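You operate a simulated robot arm through the tools that you are given. There is no shell and no other tool.

The job below is to be done with a simulated two-armed robot. You get a single attempt, and the scene is never put back.

TASK
Give grease points B and C two pumps each from the summer pot.
Fine: open the block's cover, put the pot back where it stood and shut the cover; the third point gets none. Set down upright: what you pick out.

It is judged by the outcome, as a careful person would: the job done as asked, and still so three seconds after it is handed in. It fails if anything else is knocked over, pushed out of place, dropped, spilled or broken. Lids that push on must go on centred and level and be pressed home; caps that screw on are set level and turned clockwise until they are tight.

THE ROBOT
Two 7-joint arms with fingered hands on one trunk, on a base that moves. Base frame: it is fixed to the floor where the robot stands at the start and does not move with it; the origin is under the middle of the robot, x ahead of it, y to its left, z up. Readings come in mm, degrees, newtons and seconds.
The left shoulder is at the start at [200, 135, 770], the right one opposite. Each reaches about 885 mm from its shoulder. Places, roughly: blue grease pot, grey grease pot [-3000, 0, 1250]; grease block cover [-3200, -300, 700]. Payload 4 kg a hand.
The TCP of each hand is the grasp point between the finger pads, 25 mm short of the fingertips. In the tool frame z runs along the fingers and y along their closing line. The gripper opens to 88 mm; its body begins 29 mm behind the TCP. The gripper is a hand of 4 fingers: y runs from the thumb to the fingers, the wrist lies at [-13, -106, -174] in the tool frame, and closing takes about 1.5 s.
Orientation is told as [roll, pitch, yaw] about the base's x, y, z axes, in that order, counted from this pose: with the fingers straight down and the wrist toward the robot, the tool's x, y and z point along [0, 1, 0], [1, 0, 0] and [0, 0, -1] of the base frame.

THE INTERFACE
- The arms move only by the tool send_rows. It takes "left_plan", "right_plan" or both (then of equal length, played together; a hand with none holds still); each is a list of rows, each an object (a shift or turn left out is 0, a gripper value left out holds the last) with "translation": the shift along the base's x, y, z in mm, a list of three; "turn": the turn, a rotation vector about the base's x, y, z in rad, a list of three. In form: [{"translation": [x, y, z], "turn": [wx, wy, wz]}, ...]. A call has 1 to 20 rows; each row shifts and turns the commanded pose from where the row before left it. "left_hand" and "right_hand" are, for a hand that has rows, the finger opening in mm, from 0 to 88, set as the call begins (left out, the last holds). A row lasts 0.2 s, in which the tool goes at most 50 mm and 8.6 degrees; a call with a longer step from one row to the next is refused whole, and so is a gripper value outside its range. A pose out of reach is approached as far as the arm can. The call stops where the force on the tool passes 50 N (or 10 N more than at its start, if that is more) or the arm is blocked; 0.2 s more then pass. Each finger travels about 153 mm/s and halts on what it meets, pressing with about 21 N; the grip force reading is that of the motor and also rises with nothing between the fingers. The clock runs only during rows and for 0.2 s after the last one: add rows that do not move to give the fingers time. The reply holds the time, the measured pose of the TCP, the force on the tool along the base axes, the opening and the grip force, in the units named above and with some noise, with the torque about the TCP (base axes, N m) and any sound that the robot's microphone picked up.
- Cameras (640 x 400 px; columns grow to the right, rows downward): "scene" is now at [139.3, -15.1, 1373.9]; the picture's right is [-0.16, -0.99, 0.00], its down [-0.70, 0.11, -0.70] and it looks along [0.69, -0.11, -0.71] (base axes); focal length 258 px, centre (320, 200). "left" rides on the left gripper at [-64, -83, -98] in its tool frame; the picture's right is [-0.62, -0.37, 0.69], its down [0.71, -0.63, 0.30] and it looks along [0.32, 0.68, 0.65] (tool axes); focal length 265 px, centre (320, 200). "right" rides on the right gripper at [64, -83, -98] in its tool frame; the picture's right is [-0.62, 0.37, -0.69], its down [-0.71, -0.63, 0.30] and it looks along [-0.32, 0.68, 0.65] (tool axes); focal length 265 px, centre (320, 200). There is no depth. A picture from a camera that has moved, and an enlarged one, comes with that camera's place and axes in the base frame and with its lens.
- get_image(camera): a new picture of that camera. It takes no simulated time.
- lift_body(by): slides the trunk up (or, below 0, down) by that many mm; the arms and the scene camera ride with it, the base frame stays. It gives what a move gives, with no picture.
- steer(legs): drives the robot by 1 to 6 legs, each [ahead, left, turn to the left] in mm, mm and degrees, along the robot's own axes; the way and the turn of a leg run together, so that a leg with both is an arc; at most 1500 mm and 180 degrees a leg. The arms and the cameras ride along, it lands a little off, and it stops where it bumps. It gives what a move gives.
- move_fingers(index, middle, ring, thumb_bend, thumb_turn, hand): sets how far each is bent, from 0 (flat) to 100 (curled in); at 30 the hand is open as for a grip, at 70 the pads meet at the TCP. One left out holds its place. A second passes; each finger stops where it meets its share of the squeeze, and holds until it gets a number again. A gripper value or a shape takes the hand back. It gives what a move gives, with no picture; readings hold the bend of each and the force on the fingers (four entries, about 0 where the hand has none), thumb and palm. thumb_turn goes from beside the hand (0) to across from the fingers (100), as for a grip.
- set_grasp(shape, hand): the hand has 4 fingers and takes this shape, open, in about a second: jaw (thumb against the fingers, like two jaws); tri (thumb and two fingers); tip (a fingertip pinch); poke (one finger out to press); point (the index stretched); flat (the hand flat); cup (the hand cupped); fist (a fist). The gripper value then closes the fingers along that shape, each until it touches; the sizes above hold for jaw. It gives what a move gives, with no picture.
- aim_head(pan, tilt): turns the head with the scene camera to pan (to the left, within 97 degrees either way) and tilt (down, from -29 to 69), counted from straight ahead of the robot. It gives what a move gives.
- close_up(camera, box): a new picture of the part [left, top, right, bottom] of that camera's present view, enlarged. It takes no simulated time.
- job_done(): hands the job in; it is judged then, once.

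Places have to be worked out from the pictures, the camera data and where the tool is seen. Open the grippers and draw the arms clear of the work before you hand the job in, unless the task says otherwise.

The tools are called after ">>>" by a JSON object that holds its "method" and its "body". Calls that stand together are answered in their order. send_rows: Moves the arms, as the interface text tells. Its arguments: {"type":"object","properties":{"left_plan":{"type":"array","items":{"type":"object","properties":{"translation":{"type":"array","items":{"type":"number"}},"turn":{"type":"array","items":{"type":"number"}}}}},"left_hand":{"type":"number"},"right_plan":{"type":"array","items":{"type":"object","properties":{"translation":{"type":"array","items":{"type":"number"}},"turn":{"type":"array","items":{"type":"number"}}}}},"right_hand":{"type":"number"}},"required":[]} The other tools are called the same way: lift_body (by) moves the trunk up or down; set_grasp (shape, hand) gives the hand a shape; move_fingers (index, middle, ring, thumb_bend, thumb_turn, hand) moves the fingers one by one; steer (legs) drives the base; aim_head (pan, tilt) turns the head that bears the scene camera; get_image (camera) takes a picture; close_up (camera, box) takes an enlarged picture of a part of a camera's view; job_done () hands the job in.

At the start:

```text
t: 0.0
left_tcp_pos: [587.1, 245.6, 912.8]
left_orientation: [0.1, 0.0, 0.0]
left_wrist_force: [1.1, 0.5, -0.8]
left_ft_torque: [-0.01, 0.02, 0.01]
left_finger_gap: 87.6
left_grip_force: 0.1
left_shape: jaw
left_bend: [30.0, 30.0, 30.0, 30.0, 98.0]
left_finger forces: [0.1, 0.1, 0.0, 0.0, 0.0, 0.0]
right_tcp_pos: [601.0, -273.3, 913.0]
right_orientation: [0.1, 0.1, 0.0]
right_wrist_force: [-0.2, 0.3, -0.6]
right_ft_torque: [0.0, 0.02, -0.01]
right_finger_gap: 87.6
right_grip_force: 0.0
right_shape: jaw
right_bend: [30.0, 30.0, 30.0, 30.0, 98.0]
right_finger forces: [0.1, 0.1, 0.1, 0.1, 0.0, 0.0]
trunk travel left (down, up): [-375.0, 395.0]
robot x, y, heading: [-2.0, 2.1, -0.0]
head pan, tilt (commanded): [-9.1, 45.6]
```

scene: 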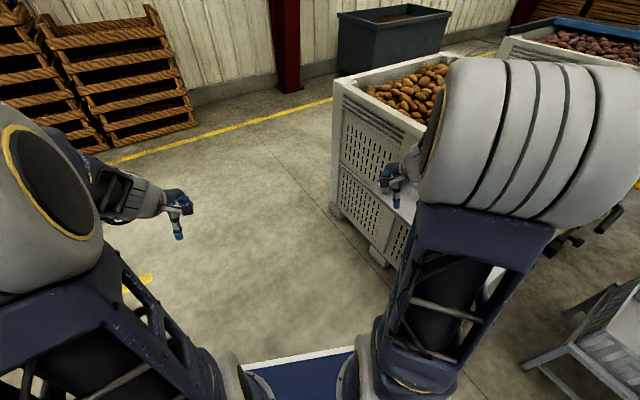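
right: 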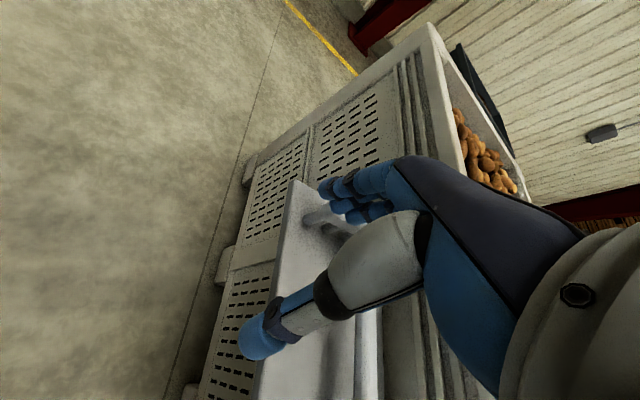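
left: 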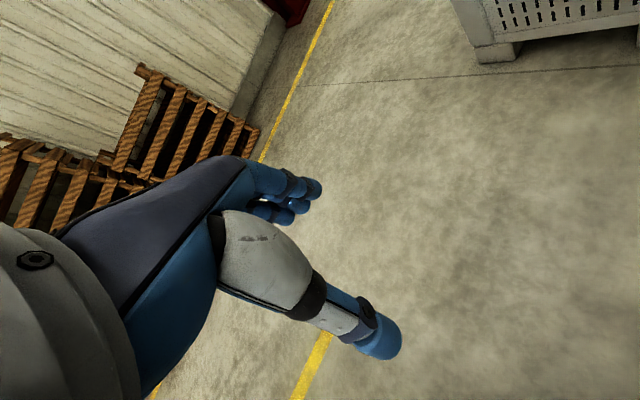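

The start pictures show only crates and pallets ahead; the work lies about 3 m behind. I look around with the head before driving.

>>> {"method": "aim_head", "body": {"pan": 97, "tilt": 20}}

>>> {"method": "get_image", "body": {"camera": "scene"}}

>>> {"method": "aim_head", "body": {"pan": -97, "tilt": 20}}

>>> {"method": "get_image", "body": {"camera": "scene"}}

```text
t: 1.8
left_tcp_pos: [587.8, 246.2, 912.9]
left_orientation: [0.0, 0.0, 0.0]
left_wrist_force: [0.3, 0.3, -0.7]
left_ft_torque: [-0.02, 0.02, -0.01]
left_finger_gap: 87.6
left_grip_force: 0.1
left_shape: jaw
left_bend: [30.0, 30.0, 30.0, 30.0, 98.0]
left_finger forces: [0.1, 0.0, 0.1, 0.0, 0.2, 0.0]
right_tcp_pos: [600.6, -274.4, 913.5]
right_orientation: [0.0, -0.1, 0.0]
right_wrist_force: [0.8, 1.3, -0.9]
right_ft_torque: [0.01, -0.02, 0.02]
right_finger_gap: 87.5
right_grip_force: 0.0
right_shape: jaw
right_bend: [30.0, 30.0, 30.0, 30.0, 98.0]
right_finger forces: [0.0, 0.0, 0.0, 0.0, 0.0, 0.1]
trunk travel left (down, up): [-375.0, 395.0]
robot x, y, heading: [3.1, -1.9, -0.0]
head pan, tilt (commanded): [97.0, 20.0]
```

```text
taken
camera scene: at [48.1, 90.1, 1413.3], right [0.99, 0.12, 0.0], down [0.04, -0.34, -0.94], along [-0.11, 0.93, -0.34], focal length 258 px, centre (320, 200)
```

scene: 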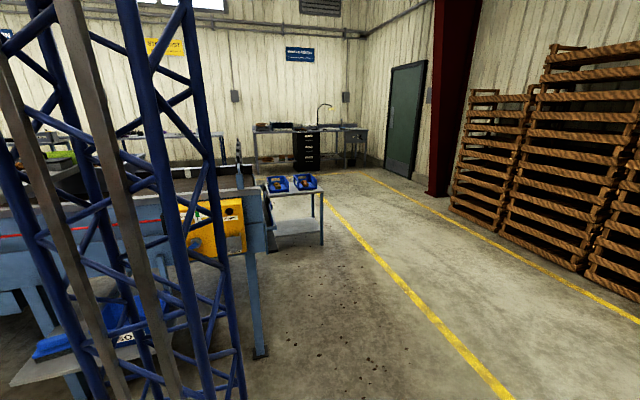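

```text
t: 4.7
left_tcp_pos: [588.1, 246.6, 913.6]
left_orientation: [0.0, 0.0, -0.1]
left_wrist_force: [-0.1, 0.1, 1.0]
left_ft_torque: [-0.03, 0.01, 0.0]
left_finger_gap: 87.6
left_grip_force: 0.1
left_shape: jaw
left_bend: [30.0, 30.0, 30.0, 30.0, 98.0]
left_finger forces: [0.0, 0.0, 0.0, 0.1, 0.0, 0.0]
right_tcp_pos: [600.9, -273.8, 912.6]
right_orientation: [0.0, 0.0, -0.1]
right_wrist_force: [-0.1, -0.2, 0.1]
right_ft_torque: [0.01, -0.01, 0.01]
right_finger_gap: 87.7
right_grip_force: 0.1
right_shape: jaw
right_bend: [30.0, 30.0, 30.0, 30.0, 98.0]
right_finger forces: [0.0, 0.1, 0.0, 0.1, 0.1, 0.0]
trunk travel left (down, up): [-375.0, 395.0]
robot x, y, heading: [0.6, 5.3, 0.2]
head pan, tilt (commanded): [-97.0, 20.0]
```

```text
taken
camera scene: at [48.1, -94.7, 1413.3], right [-0.99, 0.12, 0.0], down [0.04, 0.34, -0.94], along [-0.11, -0.93, -0.34], focal length 258 px, centre (320, 200)
```

scene: 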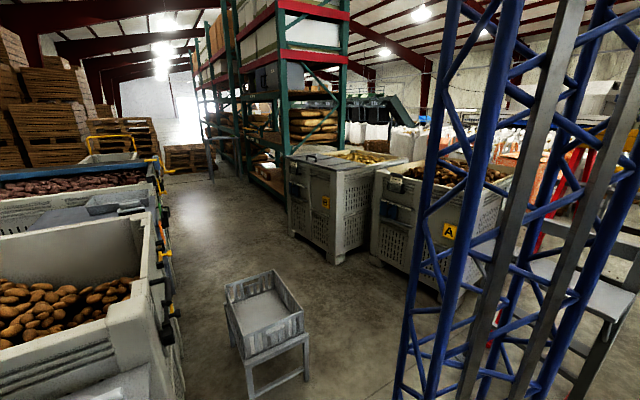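

The blue lattice on both sides is the robot's own mast; a machine stands behind-left (about x<-450, y>1180) and crates to the right. There's room to turn in place to the left within a ~750 mm radius, so I turn 90° and look again.

>>> {"method": "steer", "body": {"legs": [[0, 0, 90]]}}

>>> {"method": "aim_head", "body": {"pan": 80, "tilt": 20}}

>>> {"method": "get_image", "body": {"camera": "scene"}}

>>> {"method": "aim_head", "body": {"pan": 30, "tilt": 30}}

>>> {"method": "get_image", "body": {"camera": "scene"}}

```text
t: 8.8
left_tcp_pos: [-230.7, 594.5, 912.9]
left_orientation: [0.0, 0.0, 88.5]
left_wrist_force: [0.9, -0.1, 0.9]
left_ft_torque: [0.01, 0.02, -0.02]
left_finger_gap: 87.6
left_grip_force: 0.1
left_shape: jaw
left_bend: [30.0, 30.0, 30.0, 30.0, 98.0]
left_finger forces: [0.1, 0.0, 0.0, 0.0, 0.1, 0.0]
right_tcp_pos: [290.1, 592.7, 913.2]
right_orientation: [0.2, 0.0, 88.6]
right_wrist_force: [0.1, 0.2, 0.0]
right_ft_torque: [0.01, -0.01, 0.0]
right_finger_gap: 87.6
right_grip_force: 0.1
right_shape: jaw
right_bend: [30.0, 30.0, 30.0, 30.0, 98.0]
right_finger forces: [0.0, 0.1, 0.0, 0.1, 0.0, 0.0]
trunk travel left (down, up): [-375.0, 395.0]
robot x, y, heading: [-2.0, -3.6, 88.7]
head pan, tilt (commanded): [-97.0, 20.0]
```

```text
t: 11.5
left_tcp_pos: [-231.6, 593.3, 912.8]
left_orientation: [-0.1, 0.0, 88.5]
left_wrist_force: [0.5, 0.1, 0.5]
left_ft_torque: [-0.03, -0.02, 0.01]
left_finger_gap: 87.9
left_grip_force: 0.0
left_shape: jaw
left_bend: [30.0, 30.0, 30.0, 30.0, 98.0]
left_finger forces: [0.0, 0.0, 0.0, 0.0, 0.1, 0.0]
right_tcp_pos: [290.4, 593.4, 912.4]
right_orientation: [0.0, 0.0, 88.5]
right_wrist_force: [-0.3, 0.2, -0.6]
right_ft_torque: [0.01, 0.01, 0.04]
right_finger_gap: 87.6
right_grip_force: 0.1
right_shape: jaw
right_bend: [30.0, 30.0, 30.0, 30.0, 98.0]
right_finger forces: [0.1, 0.1, 0.0, 0.0, 0.0, 0.0]
trunk travel left (down, up): [-375.0, 395.0]
robot x, y, heading: [-5.1, 0.9, 88.3]
head pan, tilt (commanded): [80.0, 20.0]
```

```text
taken
camera scene: at [-90.3, 76.5, 1413.3], right [0.2, 0.98, 0.0], down [0.34, -0.07, -0.94], along [-0.92, 0.19, -0.34], focal length 258 px, centre (320, 200)
```

scene: 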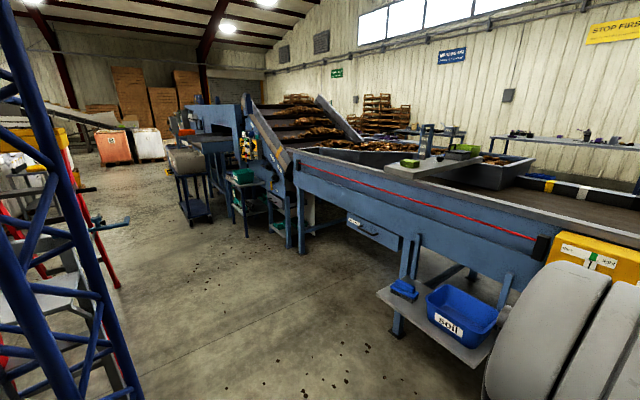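

```text
t: 12.7
left_tcp_pos: [-231.8, 593.1, 913.8]
left_orientation: [0.0, 0.0, 88.4]
left_wrist_force: [-0.6, -0.2, -0.2]
left_ft_torque: [-0.03, 0.01, -0.02]
left_finger_gap: 87.7
left_grip_force: 0.0
left_shape: jaw
left_bend: [30.0, 30.0, 30.0, 30.0, 98.0]
left_finger forces: [0.1, 0.1, 0.0, 0.1, 0.0, 0.1]
right_tcp_pos: [289.9, 593.0, 914.2]
right_orientation: [0.0, 0.0, 88.4]
right_wrist_force: [-0.4, 0.8, -0.3]
right_ft_torque: [0.0, 0.01, -0.01]
right_finger_gap: 87.6
right_grip_force: 0.0
right_shape: jaw
right_bend: [30.0, 30.0, 30.0, 30.0, 98.0]
right_finger forces: [0.0, 0.0, 0.0, 0.0, 0.0, 0.0]
trunk travel left (down, up): [-375.0, 395.0]
robot x, y, heading: [2.7, 0.4, 88.4]
head pan, tilt (commanded): [30.0, 30.0]
```

```text
taken
camera scene: at [-42.3, 137.3, 1397.3], right [0.88, 0.48, 0.0], down [0.24, -0.44, -0.87], along [-0.41, 0.76, -0.5], focal length 258 px, centre (320, 200)
```

scene: 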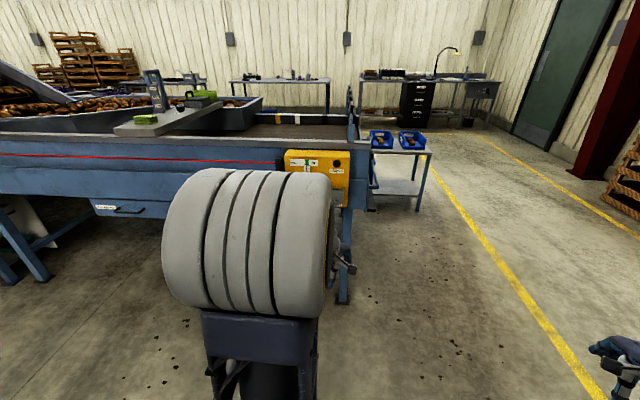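

The listed places project to about (258,121) and (236,169) in the first picture. I turn the head back and enlarge that area.

>>> {"method": "aim_head", "body": {"pan": 90, "tilt": 15}}

>>> {"method": "get_image", "body": {"camera": "scene"}}

>>> {"method": "close_up", "body": {"camera": "scene", "box": [220, 80, 380, 180]}}

```text
t: 14.0
left_tcp_pos: [-230.7, 594.3, 913.6]
left_orientation: [0.0, 0.0, 88.5]
left_wrist_force: [-0.2, 0.2, -0.4]
left_ft_torque: [0.02, -0.01, -0.02]
left_finger_gap: 87.6
left_grip_force: 0.0
left_shape: jaw
left_bend: [30.0, 30.0, 30.0, 30.0, 98.0]
left_finger forces: [0.0, 0.0, 0.1, 0.0, 0.0, 0.0]
right_tcp_pos: [289.9, 594.4, 912.2]
right_orientation: [-0.1, 0.0, 88.5]
right_wrist_force: [-0.2, -1.1, -0.2]
right_ft_torque: [-0.03, -0.05, 0.01]
right_finger_gap: 87.6
right_grip_force: 0.0
right_shape: jaw
right_bend: [30.0, 30.0, 30.0, 30.0, 98.0]
right_finger forces: [0.0, 0.1, 0.0, 0.0, 0.0, 0.0]
trunk travel left (down, up): [-375.0, 395.0]
robot x, y, heading: [0.6, 2.5, 88.7]
head pan, tilt (commanded): [90.0, 15.0]
```

```text
taken
camera scene: at [-92.5, 60.4, 1421.5], right [0.03, 1.0, 0.0], down [0.26, -0.01, -0.97], along [-0.97, 0.03, -0.26], focal length 258 px, centre (320, 200)
```

scene: 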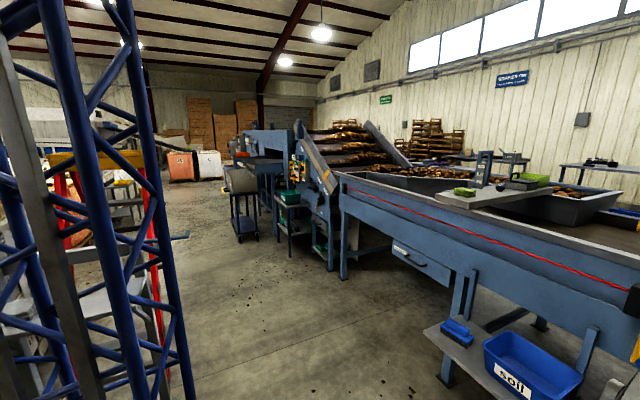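

```text
4.00 times, centred on (300, 130) of scene
camera zoom: at [-92.5, 60.4, 1421.5], right [0.03, 1.0, 0.0], down [0.26, -0.01, -0.97], along [-0.97, 0.03, -0.26], focal length 1033 px, centre (400, 480)
```

zoom: 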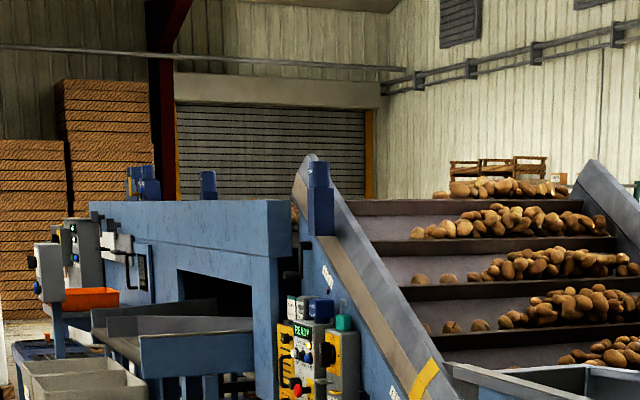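

The pots seem to be around the yellow control panel and the block cover near (283,191). I enlarge that part more.

>>> {"method": "close_up", "body": {"camera": "scene", "box": [260, 140, 340, 190]}}

>>> {"method": "close_up", "body": {"camera": "scene", "box": [240, 170, 352, 240]}}

```text
8.00 times, centred on (300, 165) of scene
camera zoom: at [-92.5, 60.4, 1421.5], right [0.03, 1.0, 0.0], down [0.26, -0.01, -0.97], along [-0.97, 0.03, -0.26], focal length 2066 px, centre (480, 480)
```

zoom: 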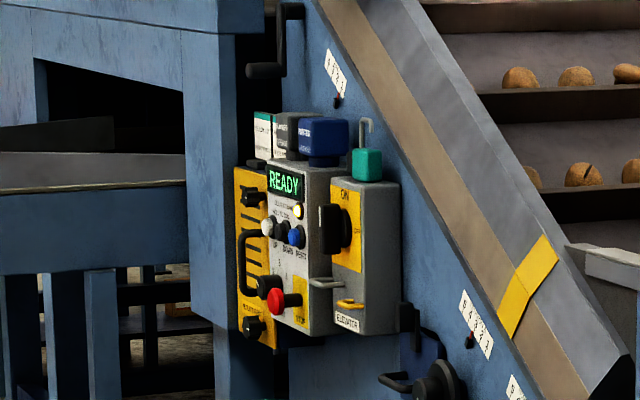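

```text
5.71 times, centred on (296, 205) of scene
camera zoom: at [-92.5, 60.4, 1421.5], right [0.03, 1.0, 0.0], down [0.26, -0.01, -0.97], along [-0.97, 0.03, -0.26], focal length 1475 px, centre (457, 171)
```

zoom: 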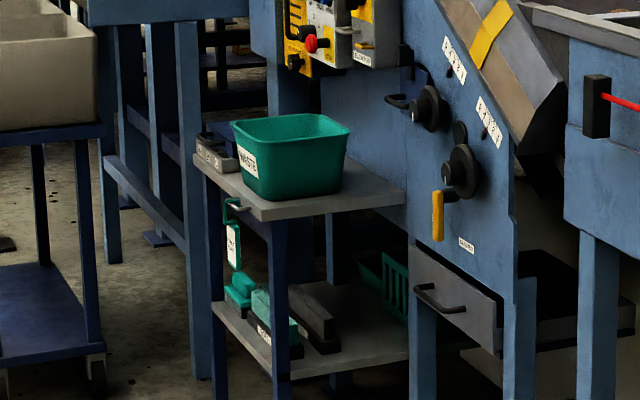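

The pots stand on top of the control box with a label card, and the grey block sits on the table's left edge beside the green box. I turn to face -x and drive along the aisle to look closer.

>>> {"method": "steer", "body": {"legs": [[0, 0, 91]]}}

>>> {"method": "aim_head", "body": {"pan": 0, "tilt": 20}}

>>> {"method": "get_image", "body": {"camera": "scene"}}

>>> {"method": "aim_head", "body": {"pan": 60, "tilt": 30}}

>>> {"method": "get_image", "body": {"camera": "scene"}}

```text
t: 18.2
left_tcp_pos: [-593.7, -236.4, 912.2]
left_orientation: [0.0, 0.0, 178.8]
left_wrist_force: [0.0, -0.3, -0.5]
left_ft_torque: [-0.01, 0.01, -0.01]
left_finger_gap: 87.8
left_grip_force: 0.1
left_shape: jaw
left_bend: [30.0, 30.0, 30.0, 30.0, 98.0]
left_finger forces: [0.0, 0.1, 0.1, 0.0, 0.0, 0.0]
right_tcp_pos: [-594.8, 286.1, 912.1]
right_orientation: [0.0, 0.0, 178.8]
right_wrist_force: [-0.1, -0.2, 0.5]
right_ft_torque: [0.0, 0.01, -0.02]
right_finger_gap: 87.3
right_grip_force: 0.1
right_shape: jaw
right_bend: [30.0, 30.0, 30.0, 30.0, 98.0]
right_finger forces: [0.0, 0.1, 0.1, 0.0, 0.0, 0.0]
trunk travel left (down, up): [-375.0, 395.0]
robot x, y, heading: [0.4, -4.9, 178.7]
head pan, tilt (commanded): [90.0, 15.0]
```

```text
t: 19.9
left_tcp_pos: [-591.9, -234.3, 913.8]
left_orientation: [0.0, 0.0, 178.8]
left_wrist_force: [-0.1, 0.0, 0.0]
left_ft_torque: [0.05, 0.0, 0.0]
left_finger_gap: 87.8
left_grip_force: 0.0
left_shape: jaw
left_bend: [30.0, 30.0, 30.0, 30.0, 98.0]
left_finger forces: [0.0, 0.1, 0.0, 0.0, 0.1, 0.0]
right_tcp_pos: [-594.6, 286.8, 913.8]
right_orientation: [-0.1, 0.0, 178.8]
right_wrist_force: [-0.7, -0.2, 0.6]
right_ft_torque: [-0.02, -0.03, 0.01]
right_finger_gap: 87.5
right_grip_force: 0.1
right_shape: jaw
right_bend: [30.0, 30.0, 30.0, 30.0, 98.0]
right_finger forces: [0.0, 0.0, 0.1, 0.0, 0.0, 0.0]
trunk travel left (down, up): [-375.0, 395.0]
robot x, y, heading: [-2.2, -1.1, 178.9]
head pan, tilt (commanded): [0.0, 20.0]
```

```text
taken
camera scene: at [-153.9, 0.8, 1413.3], right [0.02, 1.0, 0.0], down [0.34, -0.01, -0.94], along [-0.94, 0.02, -0.34], focal length 258 px, centre (320, 200)
```

scene: 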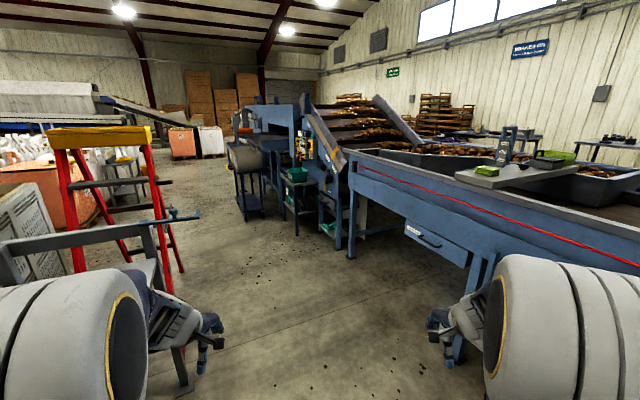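

```text
t: 21.2
left_tcp_pos: [-592.3, -235.1, 913.6]
left_orientation: [0.0, 0.0, 178.8]
left_wrist_force: [-0.5, -0.4, 0.3]
left_ft_torque: [0.01, 0.0, -0.02]
left_finger_gap: 87.4
left_grip_force: 0.0
left_shape: jaw
left_bend: [30.0, 30.0, 30.0, 30.0, 98.0]
left_finger forces: [0.0, 0.0, 0.0, 0.0, 0.0, 0.1]
right_tcp_pos: [-595.6, 286.3, 912.6]
right_orientation: [-0.1, 0.0, 178.8]
right_wrist_force: [-0.4, 0.5, 0.2]
right_ft_torque: [-0.02, 0.01, -0.01]
right_finger_gap: 87.6
right_grip_force: 0.0
right_shape: jaw
right_bend: [30.0, 30.0, 30.0, 30.0, 98.0]
right_finger forces: [0.1, 0.0, 0.1, 0.1, 0.1, 0.0]
trunk travel left (down, up): [-375.0, 395.0]
robot x, y, heading: [-1.1, 2.4, 178.9]
head pan, tilt (commanded): [60.0, 30.0]
```

```text
taken
camera scene: at [-107.7, -78.4, 1397.3], right [-0.86, 0.52, 0.0], down [0.26, 0.43, -0.87], along [-0.45, -0.74, -0.5], focal length 258 px, centre (320, 200)
```

scene: 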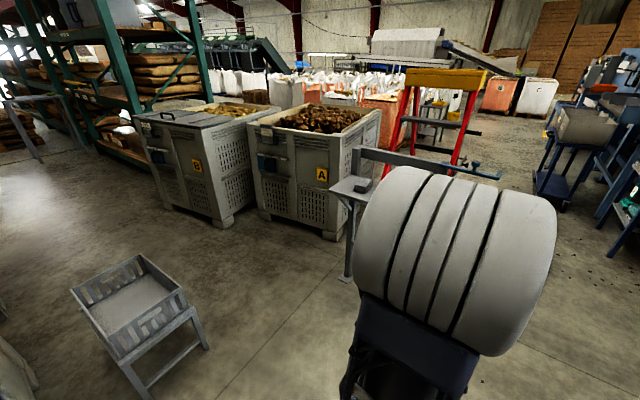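

The corridor at y≈0 is clear between the rail tip (y≈-600) and the shelf (y≈620). I drive 1400 ahead and look again.

>>> {"method": "steer", "body": {"legs": [[1400, 0, 0]]}}

>>> {"method": "aim_head", "body": {"pan": 0, "tilt": 25}}

>>> {"method": "get_image", "body": {"camera": "scene"}}

>>> {"method": "aim_head", "body": {"pan": 45, "tilt": 35}}

>>> {"method": "get_image", "body": {"camera": "scene"}}

```text
t: 28.1
left_tcp_pos: [-1973.6, -225.2, 912.7]
left_orientation: [0.0, 0.0, 179.7]
left_wrist_force: [0.0, 0.7, -0.4]
left_ft_torque: [0.0, -0.01, 0.0]
left_finger_gap: 87.5
left_grip_force: 0.1
left_shape: jaw
left_bend: [30.0, 30.0, 30.0, 30.0, 98.0]
left_finger forces: [0.0, 0.2, 0.0, 0.1, 0.1, 0.0]
right_tcp_pos: [-1985.4, 296.5, 911.9]
right_orientation: [-0.1, 0.0, 179.6]
right_wrist_force: [1.4, 0.2, 0.3]
right_ft_torque: [0.0, 0.0, 0.01]
right_finger_gap: 87.3
right_grip_force: 0.1
right_shape: jaw
right_bend: [30.0, 30.0, 30.0, 30.0, 98.0]
right_finger forces: [0.0, 0.1, 0.0, 0.0, 0.0, 0.0]
trunk travel left (down, up): [-375.0, 395.0]
robot x, y, heading: [-1384.5, 17.1, 179.6]
head pan, tilt (commanded): [60.0, 30.0]
```

```text
t: 29.4
left_tcp_pos: [-1974.6, -225.3, 912.3]
left_orientation: [-0.1, 0.0, 179.7]
left_wrist_force: [0.5, 0.6, 0.5]
left_ft_torque: [-0.04, -0.01, 0.03]
left_finger_gap: 87.5
left_grip_force: 0.1
left_shape: jaw
left_bend: [30.0, 30.0, 30.0, 30.0, 98.0]
left_finger forces: [0.1, 0.0, 0.0, 0.0, 0.0, 0.1]
right_tcp_pos: [-1984.8, 296.3, 913.2]
right_orientation: [0.0, 0.0, 179.7]
right_wrist_force: [0.4, -0.3, 0.1]
right_ft_torque: [0.03, 0.01, 0.0]
right_finger_gap: 87.8
right_grip_force: 0.1
right_shape: jaw
right_bend: [30.0, 30.0, 30.0, 30.0, 98.0]
right_finger forces: [0.0, 0.0, 0.1, 0.0, 0.0, 0.1]
trunk travel left (down, up): [-375.0, 395.0]
robot x, y, heading: [-1392.0, 18.1, 180.0]
head pan, tilt (commanded): [0.0, 25.0]
```

```text
taken
camera scene: at [-1539.0, 16.6, 1405.2], right [0.0, 1.0, 0.0], down [0.42, 0.0, -0.91], along [-0.91, 0.0, -0.42], focal length 258 px, centre (320, 200)
```

scene: 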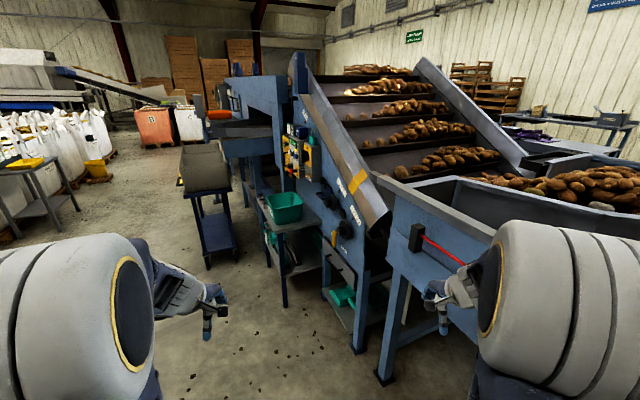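

```text
t: 30.5
left_tcp_pos: [-1974.4, -225.7, 912.6]
left_orientation: [0.0, 0.0, 179.7]
left_wrist_force: [1.1, -0.1, 0.2]
left_ft_torque: [-0.03, -0.02, -0.01]
left_finger_gap: 87.9
left_grip_force: 0.1
left_shape: jaw
left_bend: [30.0, 30.0, 30.0, 30.0, 98.0]
left_finger forces: [0.1, 0.1, 0.0, 0.0, 0.0, 0.0]
right_tcp_pos: [-1985.6, 294.9, 912.4]
right_orientation: [0.0, 0.0, 179.5]
right_wrist_force: [-0.4, -0.3, 0.0]
right_ft_torque: [0.01, 0.03, 0.01]
right_finger_gap: 87.7
right_grip_force: 0.1
right_shape: jaw
right_bend: [30.0, 30.0, 30.0, 30.0, 98.0]
right_finger forces: [0.0, 0.1, 0.0, 0.0, 0.0, 0.1]
trunk travel left (down, up): [-375.0, 395.0]
robot x, y, heading: [-1384.6, 20.4, 180.0]
head pan, tilt (commanded): [45.0, 35.0]
```

```text
taken
camera scene: at [-1509.5, -45.7, 1389.5], right [-0.7, 0.71, 0.0], down [0.41, 0.4, -0.82], along [-0.58, -0.58, -0.57], focal length 258 px, centre (320, 200)
```

scene: 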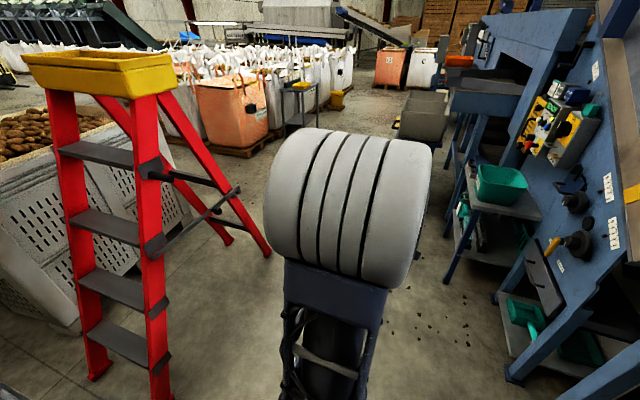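

The elevator's side panel line runs about 26° off the x-axis, so I'd face it at a heading of ~116°. I enlarge the table and panel area from here.

>>> {"method": "aim_head", "body": {"pan": 5, "tilt": 25}}

>>> {"method": "close_up", "body": {"camera": "scene", "box": [260, 120, 372, 190]}}

>>> {"method": "close_up", "body": {"camera": "scene", "box": [240, 170, 368, 250]}}

```text
t: 31.6
left_tcp_pos: [-1975.5, -225.3, 912.6]
left_orientation: [0.0, 0.1, 179.6]
left_wrist_force: [-0.1, 0.1, 0.3]
left_ft_torque: [-0.02, -0.01, -0.02]
left_finger_gap: 87.4
left_grip_force: 0.1
left_shape: jaw
left_bend: [30.0, 30.0, 30.0, 30.0, 98.0]
left_finger forces: [0.0, 0.0, 0.0, 0.0, 0.1, 0.1]
right_tcp_pos: [-1985.2, 296.1, 912.3]
right_orientation: [0.0, 0.0, 179.6]
right_wrist_force: [-0.2, -0.1, 0.1]
right_ft_torque: [-0.03, -0.04, 0.02]
right_finger_gap: 87.6
right_grip_force: 0.0
right_shape: jaw
right_bend: [30.0, 30.0, 30.0, 30.0, 98.0]
right_finger forces: [0.0, 0.1, 0.0, 0.0, 0.1, 0.0]
trunk travel left (down, up): [-375.0, 395.0]
robot x, y, heading: [-1384.0, 19.9, 179.7]
head pan, tilt (commanded): [5.0, 25.0]
```

```text
5.71 times, centred on (316, 155) of scene
camera zoom: at [-1538.6, 8.6, 1405.2], right [-0.08, 1.0, 0.0], down [0.42, 0.03, -0.91], along [-0.9, -0.07, -0.42], focal length 1475 px, centre (343, 457)
```

zoom: 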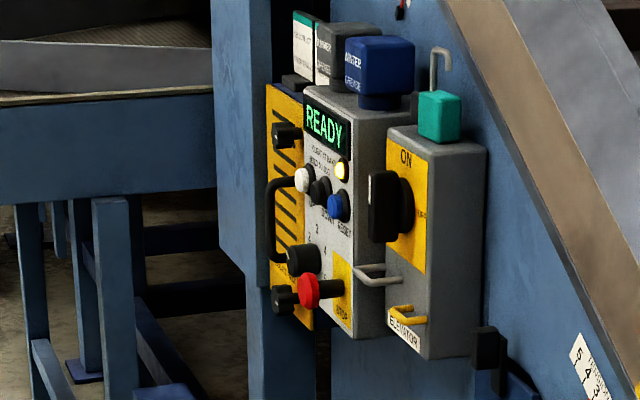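

```text
5.00 times, centred on (304, 210) of scene
camera zoom: at [-1538.6, 8.6, 1405.2], right [-0.08, 1.0, 0.0], down [0.42, 0.03, -0.91], along [-0.9, -0.07, -0.42], focal length 1291 px, centre (400, 150)
```

zoom: 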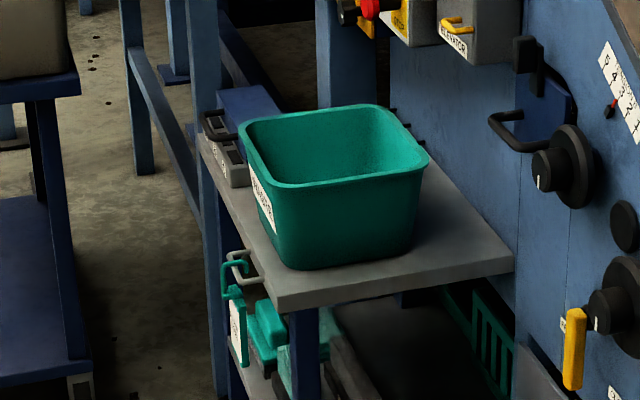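

From these pictures the table's front edge runs from about (-2854,-239) to (-3316,-448), so I'll face heading ~114°. The grey pot reads SUMMER and the blue WINTER. I drive diagonally to about (-2250,-600), turn to 114° and look.

>>> {"method": "steer", "body": {"legs": [[866, 620, 0], [0, 0, -65.5]]}}

>>> {"method": "aim_head", "body": {"pan": 20, "tilt": 25}}

>>> {"method": "get_image", "body": {"camera": "scene"}}

>>> {"method": "aim_head", "body": {"pan": 60, "tilt": 40}}

>>> {"method": "get_image", "body": {"camera": "scene"}}

```text
t: 39.9
left_tcp_pos: [-2720.0, -167.0, 913.5]
left_orientation: [-0.1, 0.0, 114.4]
left_wrist_force: [-0.6, 0.5, -0.2]
left_ft_torque: [-0.02, 0.0, -0.03]
left_finger_gap: 87.5
left_grip_force: 0.0
left_shape: jaw
left_bend: [30.0, 30.0, 30.0, 30.0, 98.0]
left_finger forces: [0.1, 0.1, 0.1, 0.1, 0.0, 0.1]
right_tcp_pos: [-2250.8, 60.2, 912.7]
right_orientation: [0.0, -0.1, 114.3]
right_wrist_force: [-0.7, 0.0, 0.2]
right_ft_torque: [0.01, 0.0, -0.01]
right_finger_gap: 87.5
right_grip_force: 0.1
right_shape: jaw
right_bend: [30.0, 30.0, 30.0, 30.0, 98.0]
right_finger forces: [0.1, 0.0, 0.0, 0.0, 0.0, 0.1]
trunk travel left (down, up): [-375.0, 395.0]
robot x, y, heading: [-2252.7, -602.7, 114.5]
head pan, tilt (commanded): [5.0, 25.0]
```

```text
t: 40.7
left_tcp_pos: [-2719.2, -166.9, 911.8]
left_orientation: [0.1, 0.1, 114.3]
left_wrist_force: [-0.5, 0.1, 0.5]
left_ft_torque: [0.0, -0.02, 0.02]
left_finger_gap: 87.6
left_grip_force: 0.0
left_shape: jaw
left_bend: [30.0, 30.0, 30.0, 30.0, 98.0]
left_finger forces: [0.1, 0.1, 0.1, 0.0, 0.1, 0.1]
right_tcp_pos: [-2250.3, 60.1, 912.9]
right_orientation: [0.0, 0.0, 114.4]
right_wrist_force: [1.0, -0.2, 0.9]
right_ft_torque: [-0.03, 0.01, 0.0]
right_finger_gap: 87.8
right_grip_force: 0.0
right_shape: jaw
right_bend: [30.0, 30.0, 30.0, 30.0, 98.0]
right_finger forces: [0.0, 0.1, 0.0, 0.0, 0.0, 0.0]
trunk travel left (down, up): [-375.0, 395.0]
robot x, y, heading: [-2253.9, -598.7, 114.3]
head pan, tilt (commanded): [20.0, 25.0]
```

```text
taken
camera scene: at [-2342.7, -482.0, 1405.2], right [0.72, 0.7, 0.0], down [0.29, -0.3, -0.91], along [-0.63, 0.65, -0.42], focal length 258 px, centre (320, 200)
```

scene: 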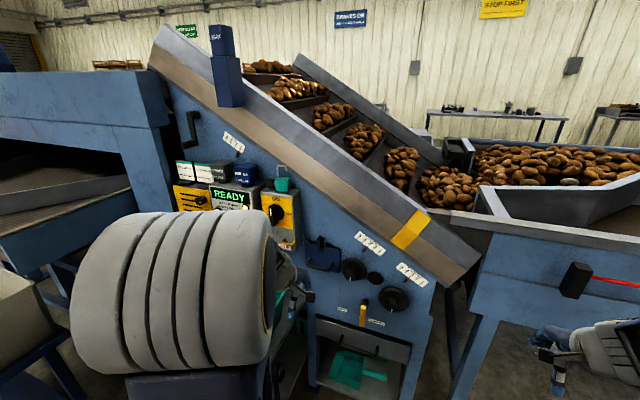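

```text
t: 41.8
left_tcp_pos: [-2720.4, -167.1, 912.3]
left_orientation: [0.0, 0.0, 114.3]
left_wrist_force: [-0.2, -0.8, 0.2]
left_ft_torque: [0.05, 0.0, 0.0]
left_finger_gap: 87.4
left_grip_force: 0.1
left_shape: jaw
left_bend: [30.0, 30.0, 30.0, 30.0, 98.0]
left_finger forces: [0.0, 0.0, 0.0, 0.1, 0.0, 0.1]
right_tcp_pos: [-2250.8, 59.1, 913.3]
right_orientation: [0.0, 0.0, 114.3]
right_wrist_force: [-0.5, -0.2, -0.5]
right_ft_torque: [0.0, 0.0, 0.03]
right_finger_gap: 87.5
right_grip_force: 0.0
right_shape: jaw
right_bend: [30.0, 30.0, 30.0, 30.0, 98.0]
right_finger forces: [0.1, 0.1, 0.0, 0.0, 0.1, 0.0]
trunk travel left (down, up): [-375.0, 395.0]
robot x, y, heading: [-2250.0, -603.0, 114.2]
head pan, tilt (commanded): [60.0, 40.0]
```

```text
taken
camera scene: at [-2363.0, -539.4, 1382.0], right [0.1, 0.99, 0.0], down [0.64, -0.06, -0.77], along [-0.76, 0.08, -0.64], focal length 258 px, centre (320, 200)
```

scene: 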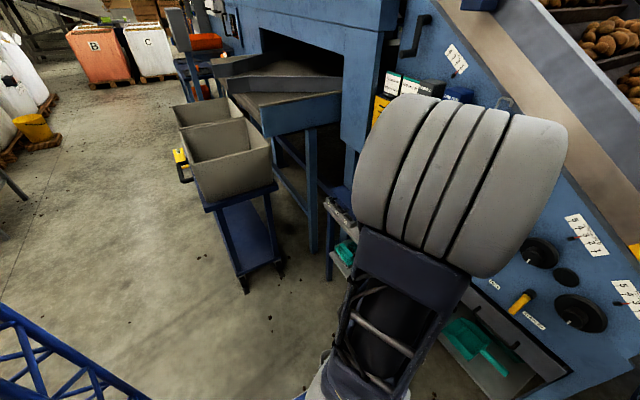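

The panel with the pots comes into view; the trolley's nearest foot is at about (-3223,-886). I strafe left 430 mm and look at the table and pots.

>>> {"method": "steer", "body": {"legs": [[-30, 430, 0]]}}

>>> {"method": "aim_head", "body": {"pan": 10, "tilt": 35}}

>>> {"method": "get_image", "body": {"camera": "scene"}}

>>> {"method": "get_image", "body": {"camera": "left"}}

```text
t: 44.4
left_tcp_pos: [-3101.4, -370.2, 913.1]
left_orientation: [0.1, 0.0, 114.2]
left_wrist_force: [-0.1, -0.1, 0.5]
left_ft_torque: [0.01, 0.02, -0.02]
left_finger_gap: 87.6
left_grip_force: 0.0
left_shape: jaw
left_bend: [30.0, 30.0, 30.0, 30.0, 98.0]
left_finger forces: [0.0, 0.0, 0.0, 0.0, 0.1, 0.0]
right_tcp_pos: [-2631.4, -146.0, 913.1]
right_orientation: [0.0, 0.0, 114.2]
right_wrist_force: [-0.4, 0.2, -0.9]
right_ft_torque: [0.04, 0.0, 0.05]
right_finger_gap: 87.6
right_grip_force: 0.2
right_shape: jaw
right_bend: [30.0, 30.0, 30.0, 30.0, 98.0]
right_finger forces: [0.1, 0.0, 0.1, 0.0, 0.0, 0.1]
trunk travel left (down, up): [-375.0, 395.0]
robot x, y, heading: [-2637.8, -803.6, 114.4]
head pan, tilt (commanded): [60.0, 40.0]
```

```text
t: 45.6
left_tcp_pos: [-3101.8, -371.1, 912.9]
left_orientation: [-0.1, 0.0, 114.1]
left_wrist_force: [0.2, -0.3, 1.1]
left_ft_torque: [0.01, 0.04, -0.02]
left_finger_gap: 87.6
left_grip_force: 0.0
left_shape: jaw
left_bend: [30.0, 30.0, 30.0, 30.0, 98.0]
left_finger forces: [0.1, 0.0, 0.1, 0.0, 0.0, 0.0]
right_tcp_pos: [-2631.3, -145.5, 913.1]
right_orientation: [-0.1, 0.0, 114.2]
right_wrist_force: [0.6, 0.0, 0.6]
right_ft_torque: [-0.01, -0.01, 0.0]
right_finger_gap: 87.7
right_grip_force: 0.1
right_shape: jaw
right_bend: [30.0, 30.0, 30.0, 30.0, 98.0]
right_finger forces: [0.0, 0.1, 0.1, 0.1, 0.1, 0.0]
trunk travel left (down, up): [-375.0, 395.0]
robot x, y, heading: [-2638.0, -804.0, 114.3]
head pan, tilt (commanded): [10.0, 35.0]
```

```text
taken
camera scene: at [-2710.3, -680.5, 1389.5], right [0.83, 0.56, 0.0], down [0.32, -0.47, -0.82], along [-0.46, 0.68, -0.57], focal length 258 px, centre (320, 200)
```

scene: 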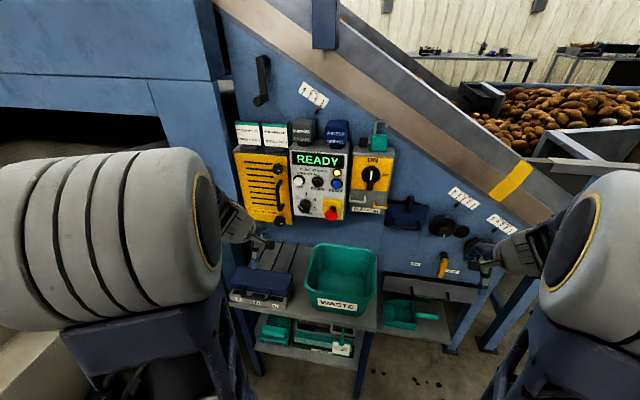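

```text
taken
camera left: at [-3007.6, -420.9, 1010.3], right [0.72, -0.08, -0.69], down [-0.39, -0.87, -0.3], along [-0.58, 0.49, -0.65], focal length 265 px, centre (320, 200)
```

left: 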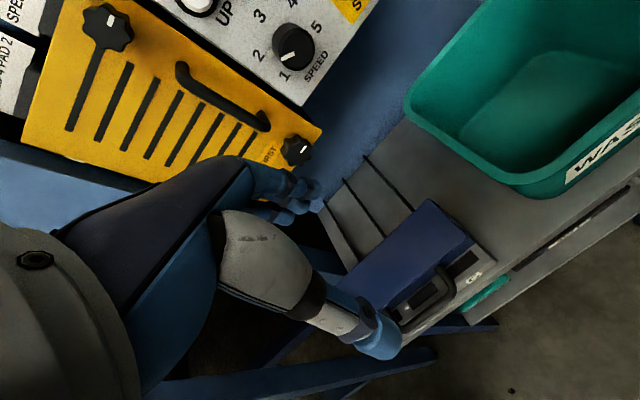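

Now the block (with blue cover) is left of the green waste box. I enlarge the cards, pots and block to read the labels.

>>> {"method": "close_up", "body": {"camera": "scene", "box": [228, 105, 356, 185]}}

>>> {"method": "close_up", "body": {"camera": "scene", "box": [222, 235, 318, 295]}}

>>> {"method": "close_up", "body": {"camera": "scene", "box": [228, 110, 308, 160]}}

>>> {"method": "close_up", "body": {"camera": "left", "box": [310, 160, 502, 280]}}

```text
5.00 times, centred on (292, 145) of scene
camera zoom: at [-2710.3, -680.5, 1389.5], right [0.83, 0.56, 0.0], down [0.32, -0.47, -0.82], along [-0.46, 0.68, -0.57], focal length 1291 px, centre (460, 475)
```

zoom: 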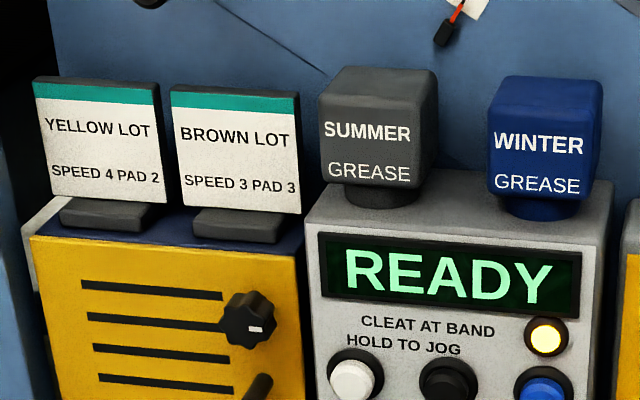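

```text
6.67 times, centred on (270, 265) of scene
camera zoom: at [-2710.3, -680.5, 1389.5], right [0.83, 0.56, 0.0], down [0.32, -0.47, -0.82], along [-0.46, 0.68, -0.57], focal length 1721 px, centre (653, -233)
```

zoom: 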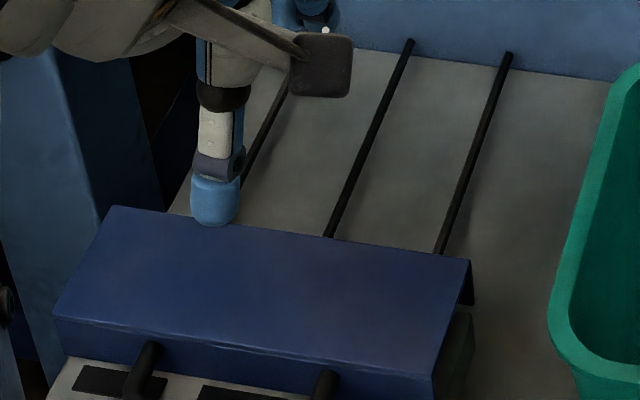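

```text
8.00 times, centred on (268, 135) of scene
camera zoom: at [-2710.3, -680.5, 1389.5], right [0.83, 0.56, 0.0], down [0.32, -0.47, -0.82], along [-0.46, 0.68, -0.57], focal length 2066 px, centre (736, 720)
```

zoom: 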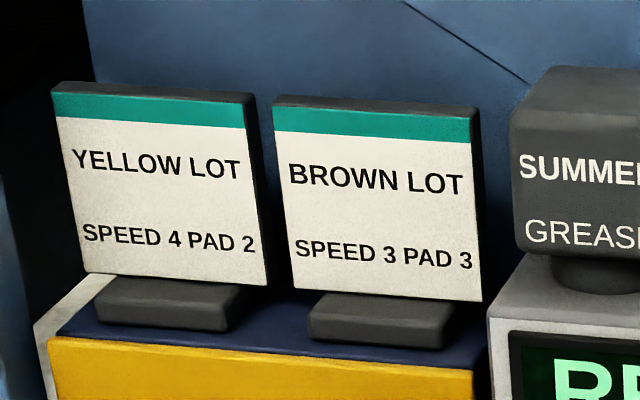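

```text
3.33 times, centred on (406, 220) of left
camera zoom: at [-3007.6, -420.9, 1010.3], right [0.72, -0.08, -0.69], down [-0.39, -0.87, -0.3], along [-0.58, 0.49, -0.65], focal length 885 px, centre (33, 133)
```

zoom: 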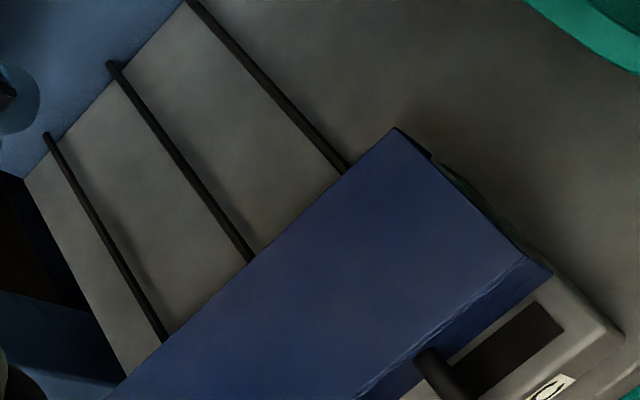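

Block cover: blue lid about 190×68 mm with its top near z≈685, a black handle on the front; three hoses leave it at the back. I judge the summer (grey) pot centre at about (-3137,-131,1136). I raise the left hand to view the pots with its camera.

>>> {"method": "send_rows", "body": {"left_plan": [{"translation": [0, 0, 40]}, {"translation": [0, 0, 40]}, {"translation": [0, 0, 40]}, {"translation": [0, 0, 40]}, {"translation": [0, 0, 40]}, {"translation": [0, 0, 40]}, {"translation": [0, 0, 40]}]}}

>>> {"method": "get_image", "body": {"camera": "left"}}

>>> {"method": "get_image", "body": {"camera": "scene"}}

```text
t: 47.2
left_tcp_pos: [-3102.4, -370.2, 1192.0]
left_orientation: [0.0, 0.1, 114.3]
left_wrist_force: [-0.6, -0.9, 0.0]
left_ft_torque: [0.0, 0.0, -0.01]
left_finger_gap: 87.5
left_grip_force: 0.0
left_shape: jaw
left_bend: [30.0, 30.0, 30.0, 30.0, 98.0]
left_finger forces: [0.0, 0.0, 0.1, 0.0, 0.0, 0.1]
right_tcp_pos: [-2631.4, -145.5, 912.4]
right_orientation: [0.0, 0.0, 114.2]
right_wrist_force: [0.5, -0.3, 0.6]
right_ft_torque: [0.0, -0.01, 0.02]
right_finger_gap: 87.5
right_grip_force: 0.1
right_shape: jaw
right_bend: [30.0, 30.0, 30.0, 30.0, 98.0]
right_finger forces: [0.0, 0.0, 0.0, 0.1, 0.0, 0.0]
trunk travel left (down, up): [-375.0, 395.0]
robot x, y, heading: [-2637.6, -806.9, 114.2]
head pan, tilt (commanded): [10.0, 35.0]
```

```text
taken
camera left: at [-3008.3, -420.5, 1289.2], right [0.72, -0.08, -0.69], down [-0.39, -0.87, -0.3], along [-0.58, 0.49, -0.65], focal length 265 px, centre (320, 200)
```

left: 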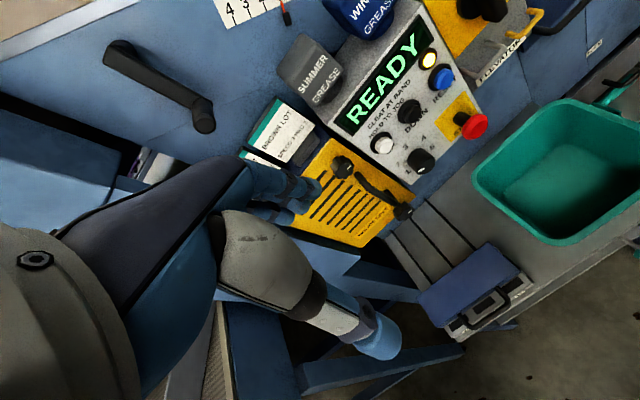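

```text
taken
camera scene: at [-2710.3, -680.5, 1389.4], right [0.83, 0.56, 0.0], down [0.32, -0.47, -0.82], along [-0.46, 0.68, -0.57], focal length 258 px, centre (320, 200)
```

scene: 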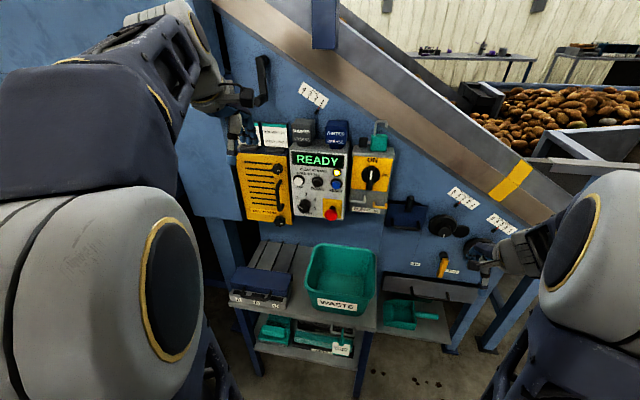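

Now the block is unobstructed from the head camera. I enlarge the block and pots.

>>> {"method": "close_up", "body": {"camera": "scene", "box": [220, 235, 316, 295]}}

>>> {"method": "close_up", "body": {"camera": "left", "box": [260, 0, 420, 100]}}

>>> {"method": "close_up", "body": {"camera": "left", "box": [390, 200, 550, 350]}}

```text
6.67 times, centred on (268, 265) of scene
camera zoom: at [-2710.3, -680.5, 1389.4], right [0.83, 0.56, 0.0], down [0.32, -0.47, -0.82], along [-0.46, 0.68, -0.57], focal length 1721 px, centre (667, -233)
```

zoom: 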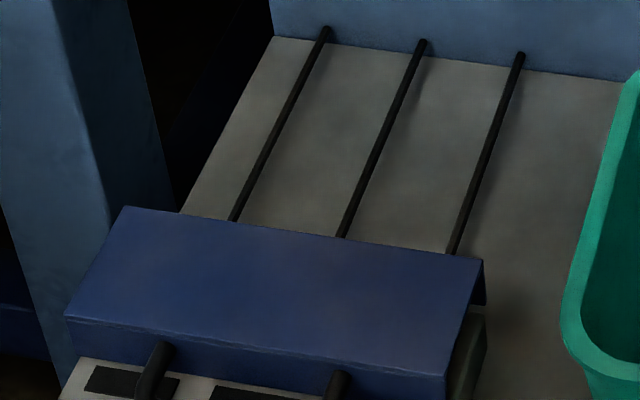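

```text
4.00 times, centred on (340, 50) of left
camera zoom: at [-3008.3, -420.5, 1289.2], right [0.72, -0.08, -0.69], down [-0.39, -0.87, -0.3], along [-0.58, 0.49, -0.65], focal length 1062 px, centre (240, 800)
```

zoom: 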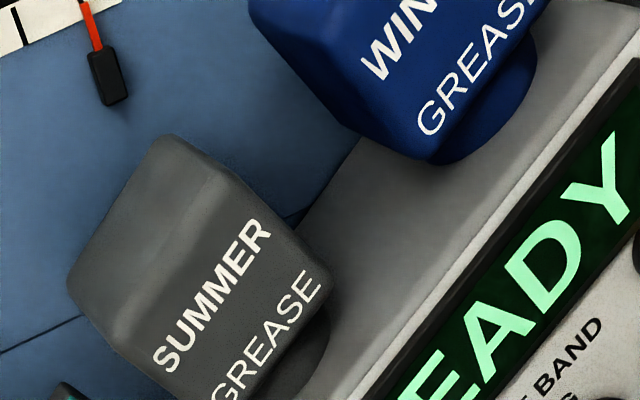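

```text
2.67 times, centred on (470, 275) of left
camera zoom: at [-3008.3, -420.5, 1289.2], right [0.72, -0.08, -0.69], down [-0.39, -0.87, -0.3], along [-0.58, 0.49, -0.65], focal length 708 px, centre (-80, 0)
```

zoom: 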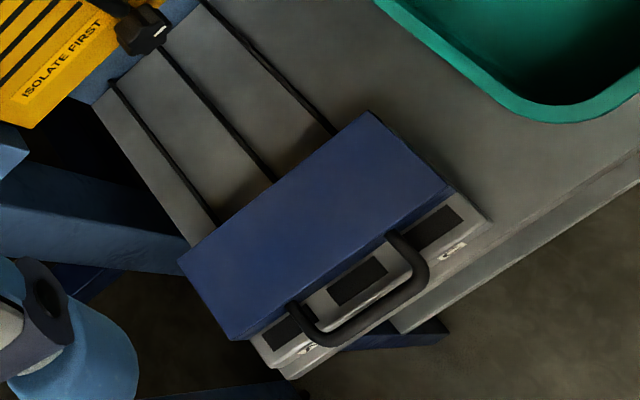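

I look at the front of the block (labels and dark windows) in the scene view.

>>> {"method": "close_up", "body": {"camera": "scene", "box": [218, 265, 314, 325]}}

>>> {"method": "close_up", "body": {"camera": "scene", "box": [280, 110, 360, 160]}}

```text
6.67 times, centred on (266, 295) of scene
camera zoom: at [-2710.3, -680.5, 1389.4], right [0.83, 0.56, 0.0], down [0.32, -0.47, -0.82], along [-0.46, 0.68, -0.57], focal length 1721 px, centre (680, -433)
```

zoom: 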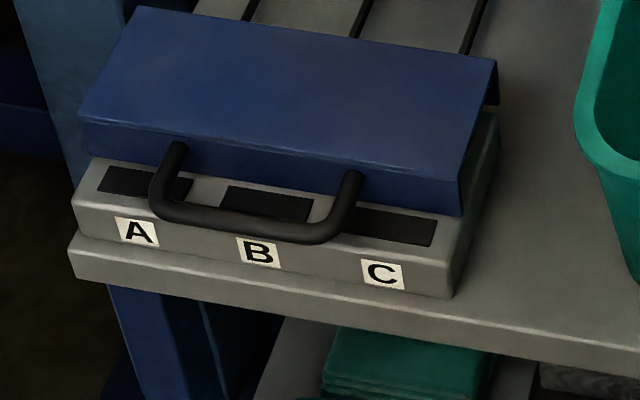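

```text
8.00 times, centred on (320, 135) of scene
camera zoom: at [-2710.3, -680.5, 1389.4], right [0.83, 0.56, 0.0], down [0.32, -0.47, -0.82], along [-0.46, 0.68, -0.57], focal length 2066 px, centre (320, 720)
```

zoom: 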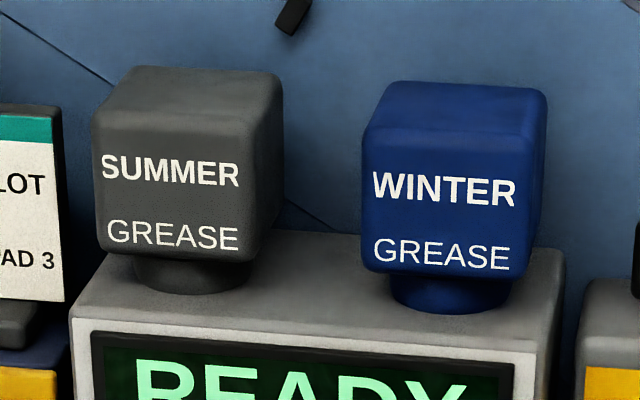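

The block is labelled A, B, C from left to right, and the lid has a U-handle at the front. I now raise the left hand and move it slightly forward to see pot clearances from above.

>>> {"method": "send_rows", "body": {"left_plan": [{"translation": [0, 0, 45]}, {"translation": [0, 0, 45]}, {"translation": [0, 0, 45]}, {"translation": [-12, 27, 0]}, {"translation": [-12, 27, 0]}]}}

>>> {"method": "get_image", "body": {"camera": "left"}}

>>> {"method": "close_up", "body": {"camera": "left", "box": [320, 60, 512, 180]}}

```text
t: 48.4
left_tcp_pos: [-3125.8, -317.5, 1324.4]
left_orientation: [0.0, 0.1, 114.2]
left_wrist_force: [1.2, -0.1, 0.2]
left_ft_torque: [0.01, 0.01, 0.05]
left_finger_gap: 87.9
left_grip_force: 0.1
left_shape: jaw
left_bend: [30.0, 30.0, 30.0, 30.0, 98.0]
left_finger forces: [0.1, 0.1, 0.0, 0.1, 0.0, 0.0]
right_tcp_pos: [-2632.2, -145.7, 912.4]
right_orientation: [0.0, 0.0, 114.2]
right_wrist_force: [-0.7, -0.9, -0.1]
right_ft_torque: [0.02, 0.03, 0.01]
right_finger_gap: 87.6
right_grip_force: 0.0
right_shape: jaw
right_bend: [30.0, 30.0, 30.0, 30.0, 98.0]
right_finger forces: [0.0, 0.0, 0.0, 0.1, 0.0, 0.0]
trunk travel left (down, up): [-375.0, 395.0]
robot x, y, heading: [-2632.9, -808.9, 114.0]
head pan, tilt (commanded): [10.0, 35.0]
```

```text
taken
camera left: at [-3032.4, -367.4, 1422.5], right [0.72, -0.08, -0.69], down [-0.39, -0.87, -0.3], along [-0.58, 0.49, -0.65], focal length 265 px, centre (320, 200)
```

left: 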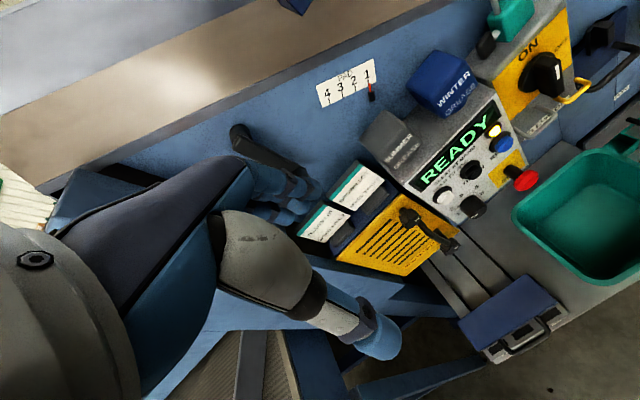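

```text
3.33 times, centred on (416, 120) of left
camera zoom: at [-3032.4, -367.4, 1422.5], right [0.72, -0.08, -0.69], down [-0.39, -0.87, -0.3], along [-0.58, 0.49, -0.65], focal length 885 px, centre (0, 467)
```

zoom: 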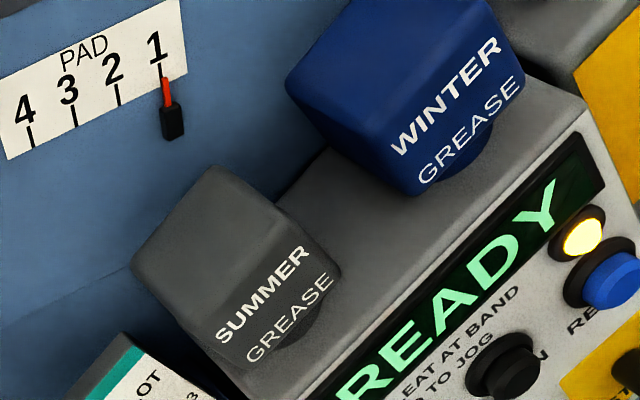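

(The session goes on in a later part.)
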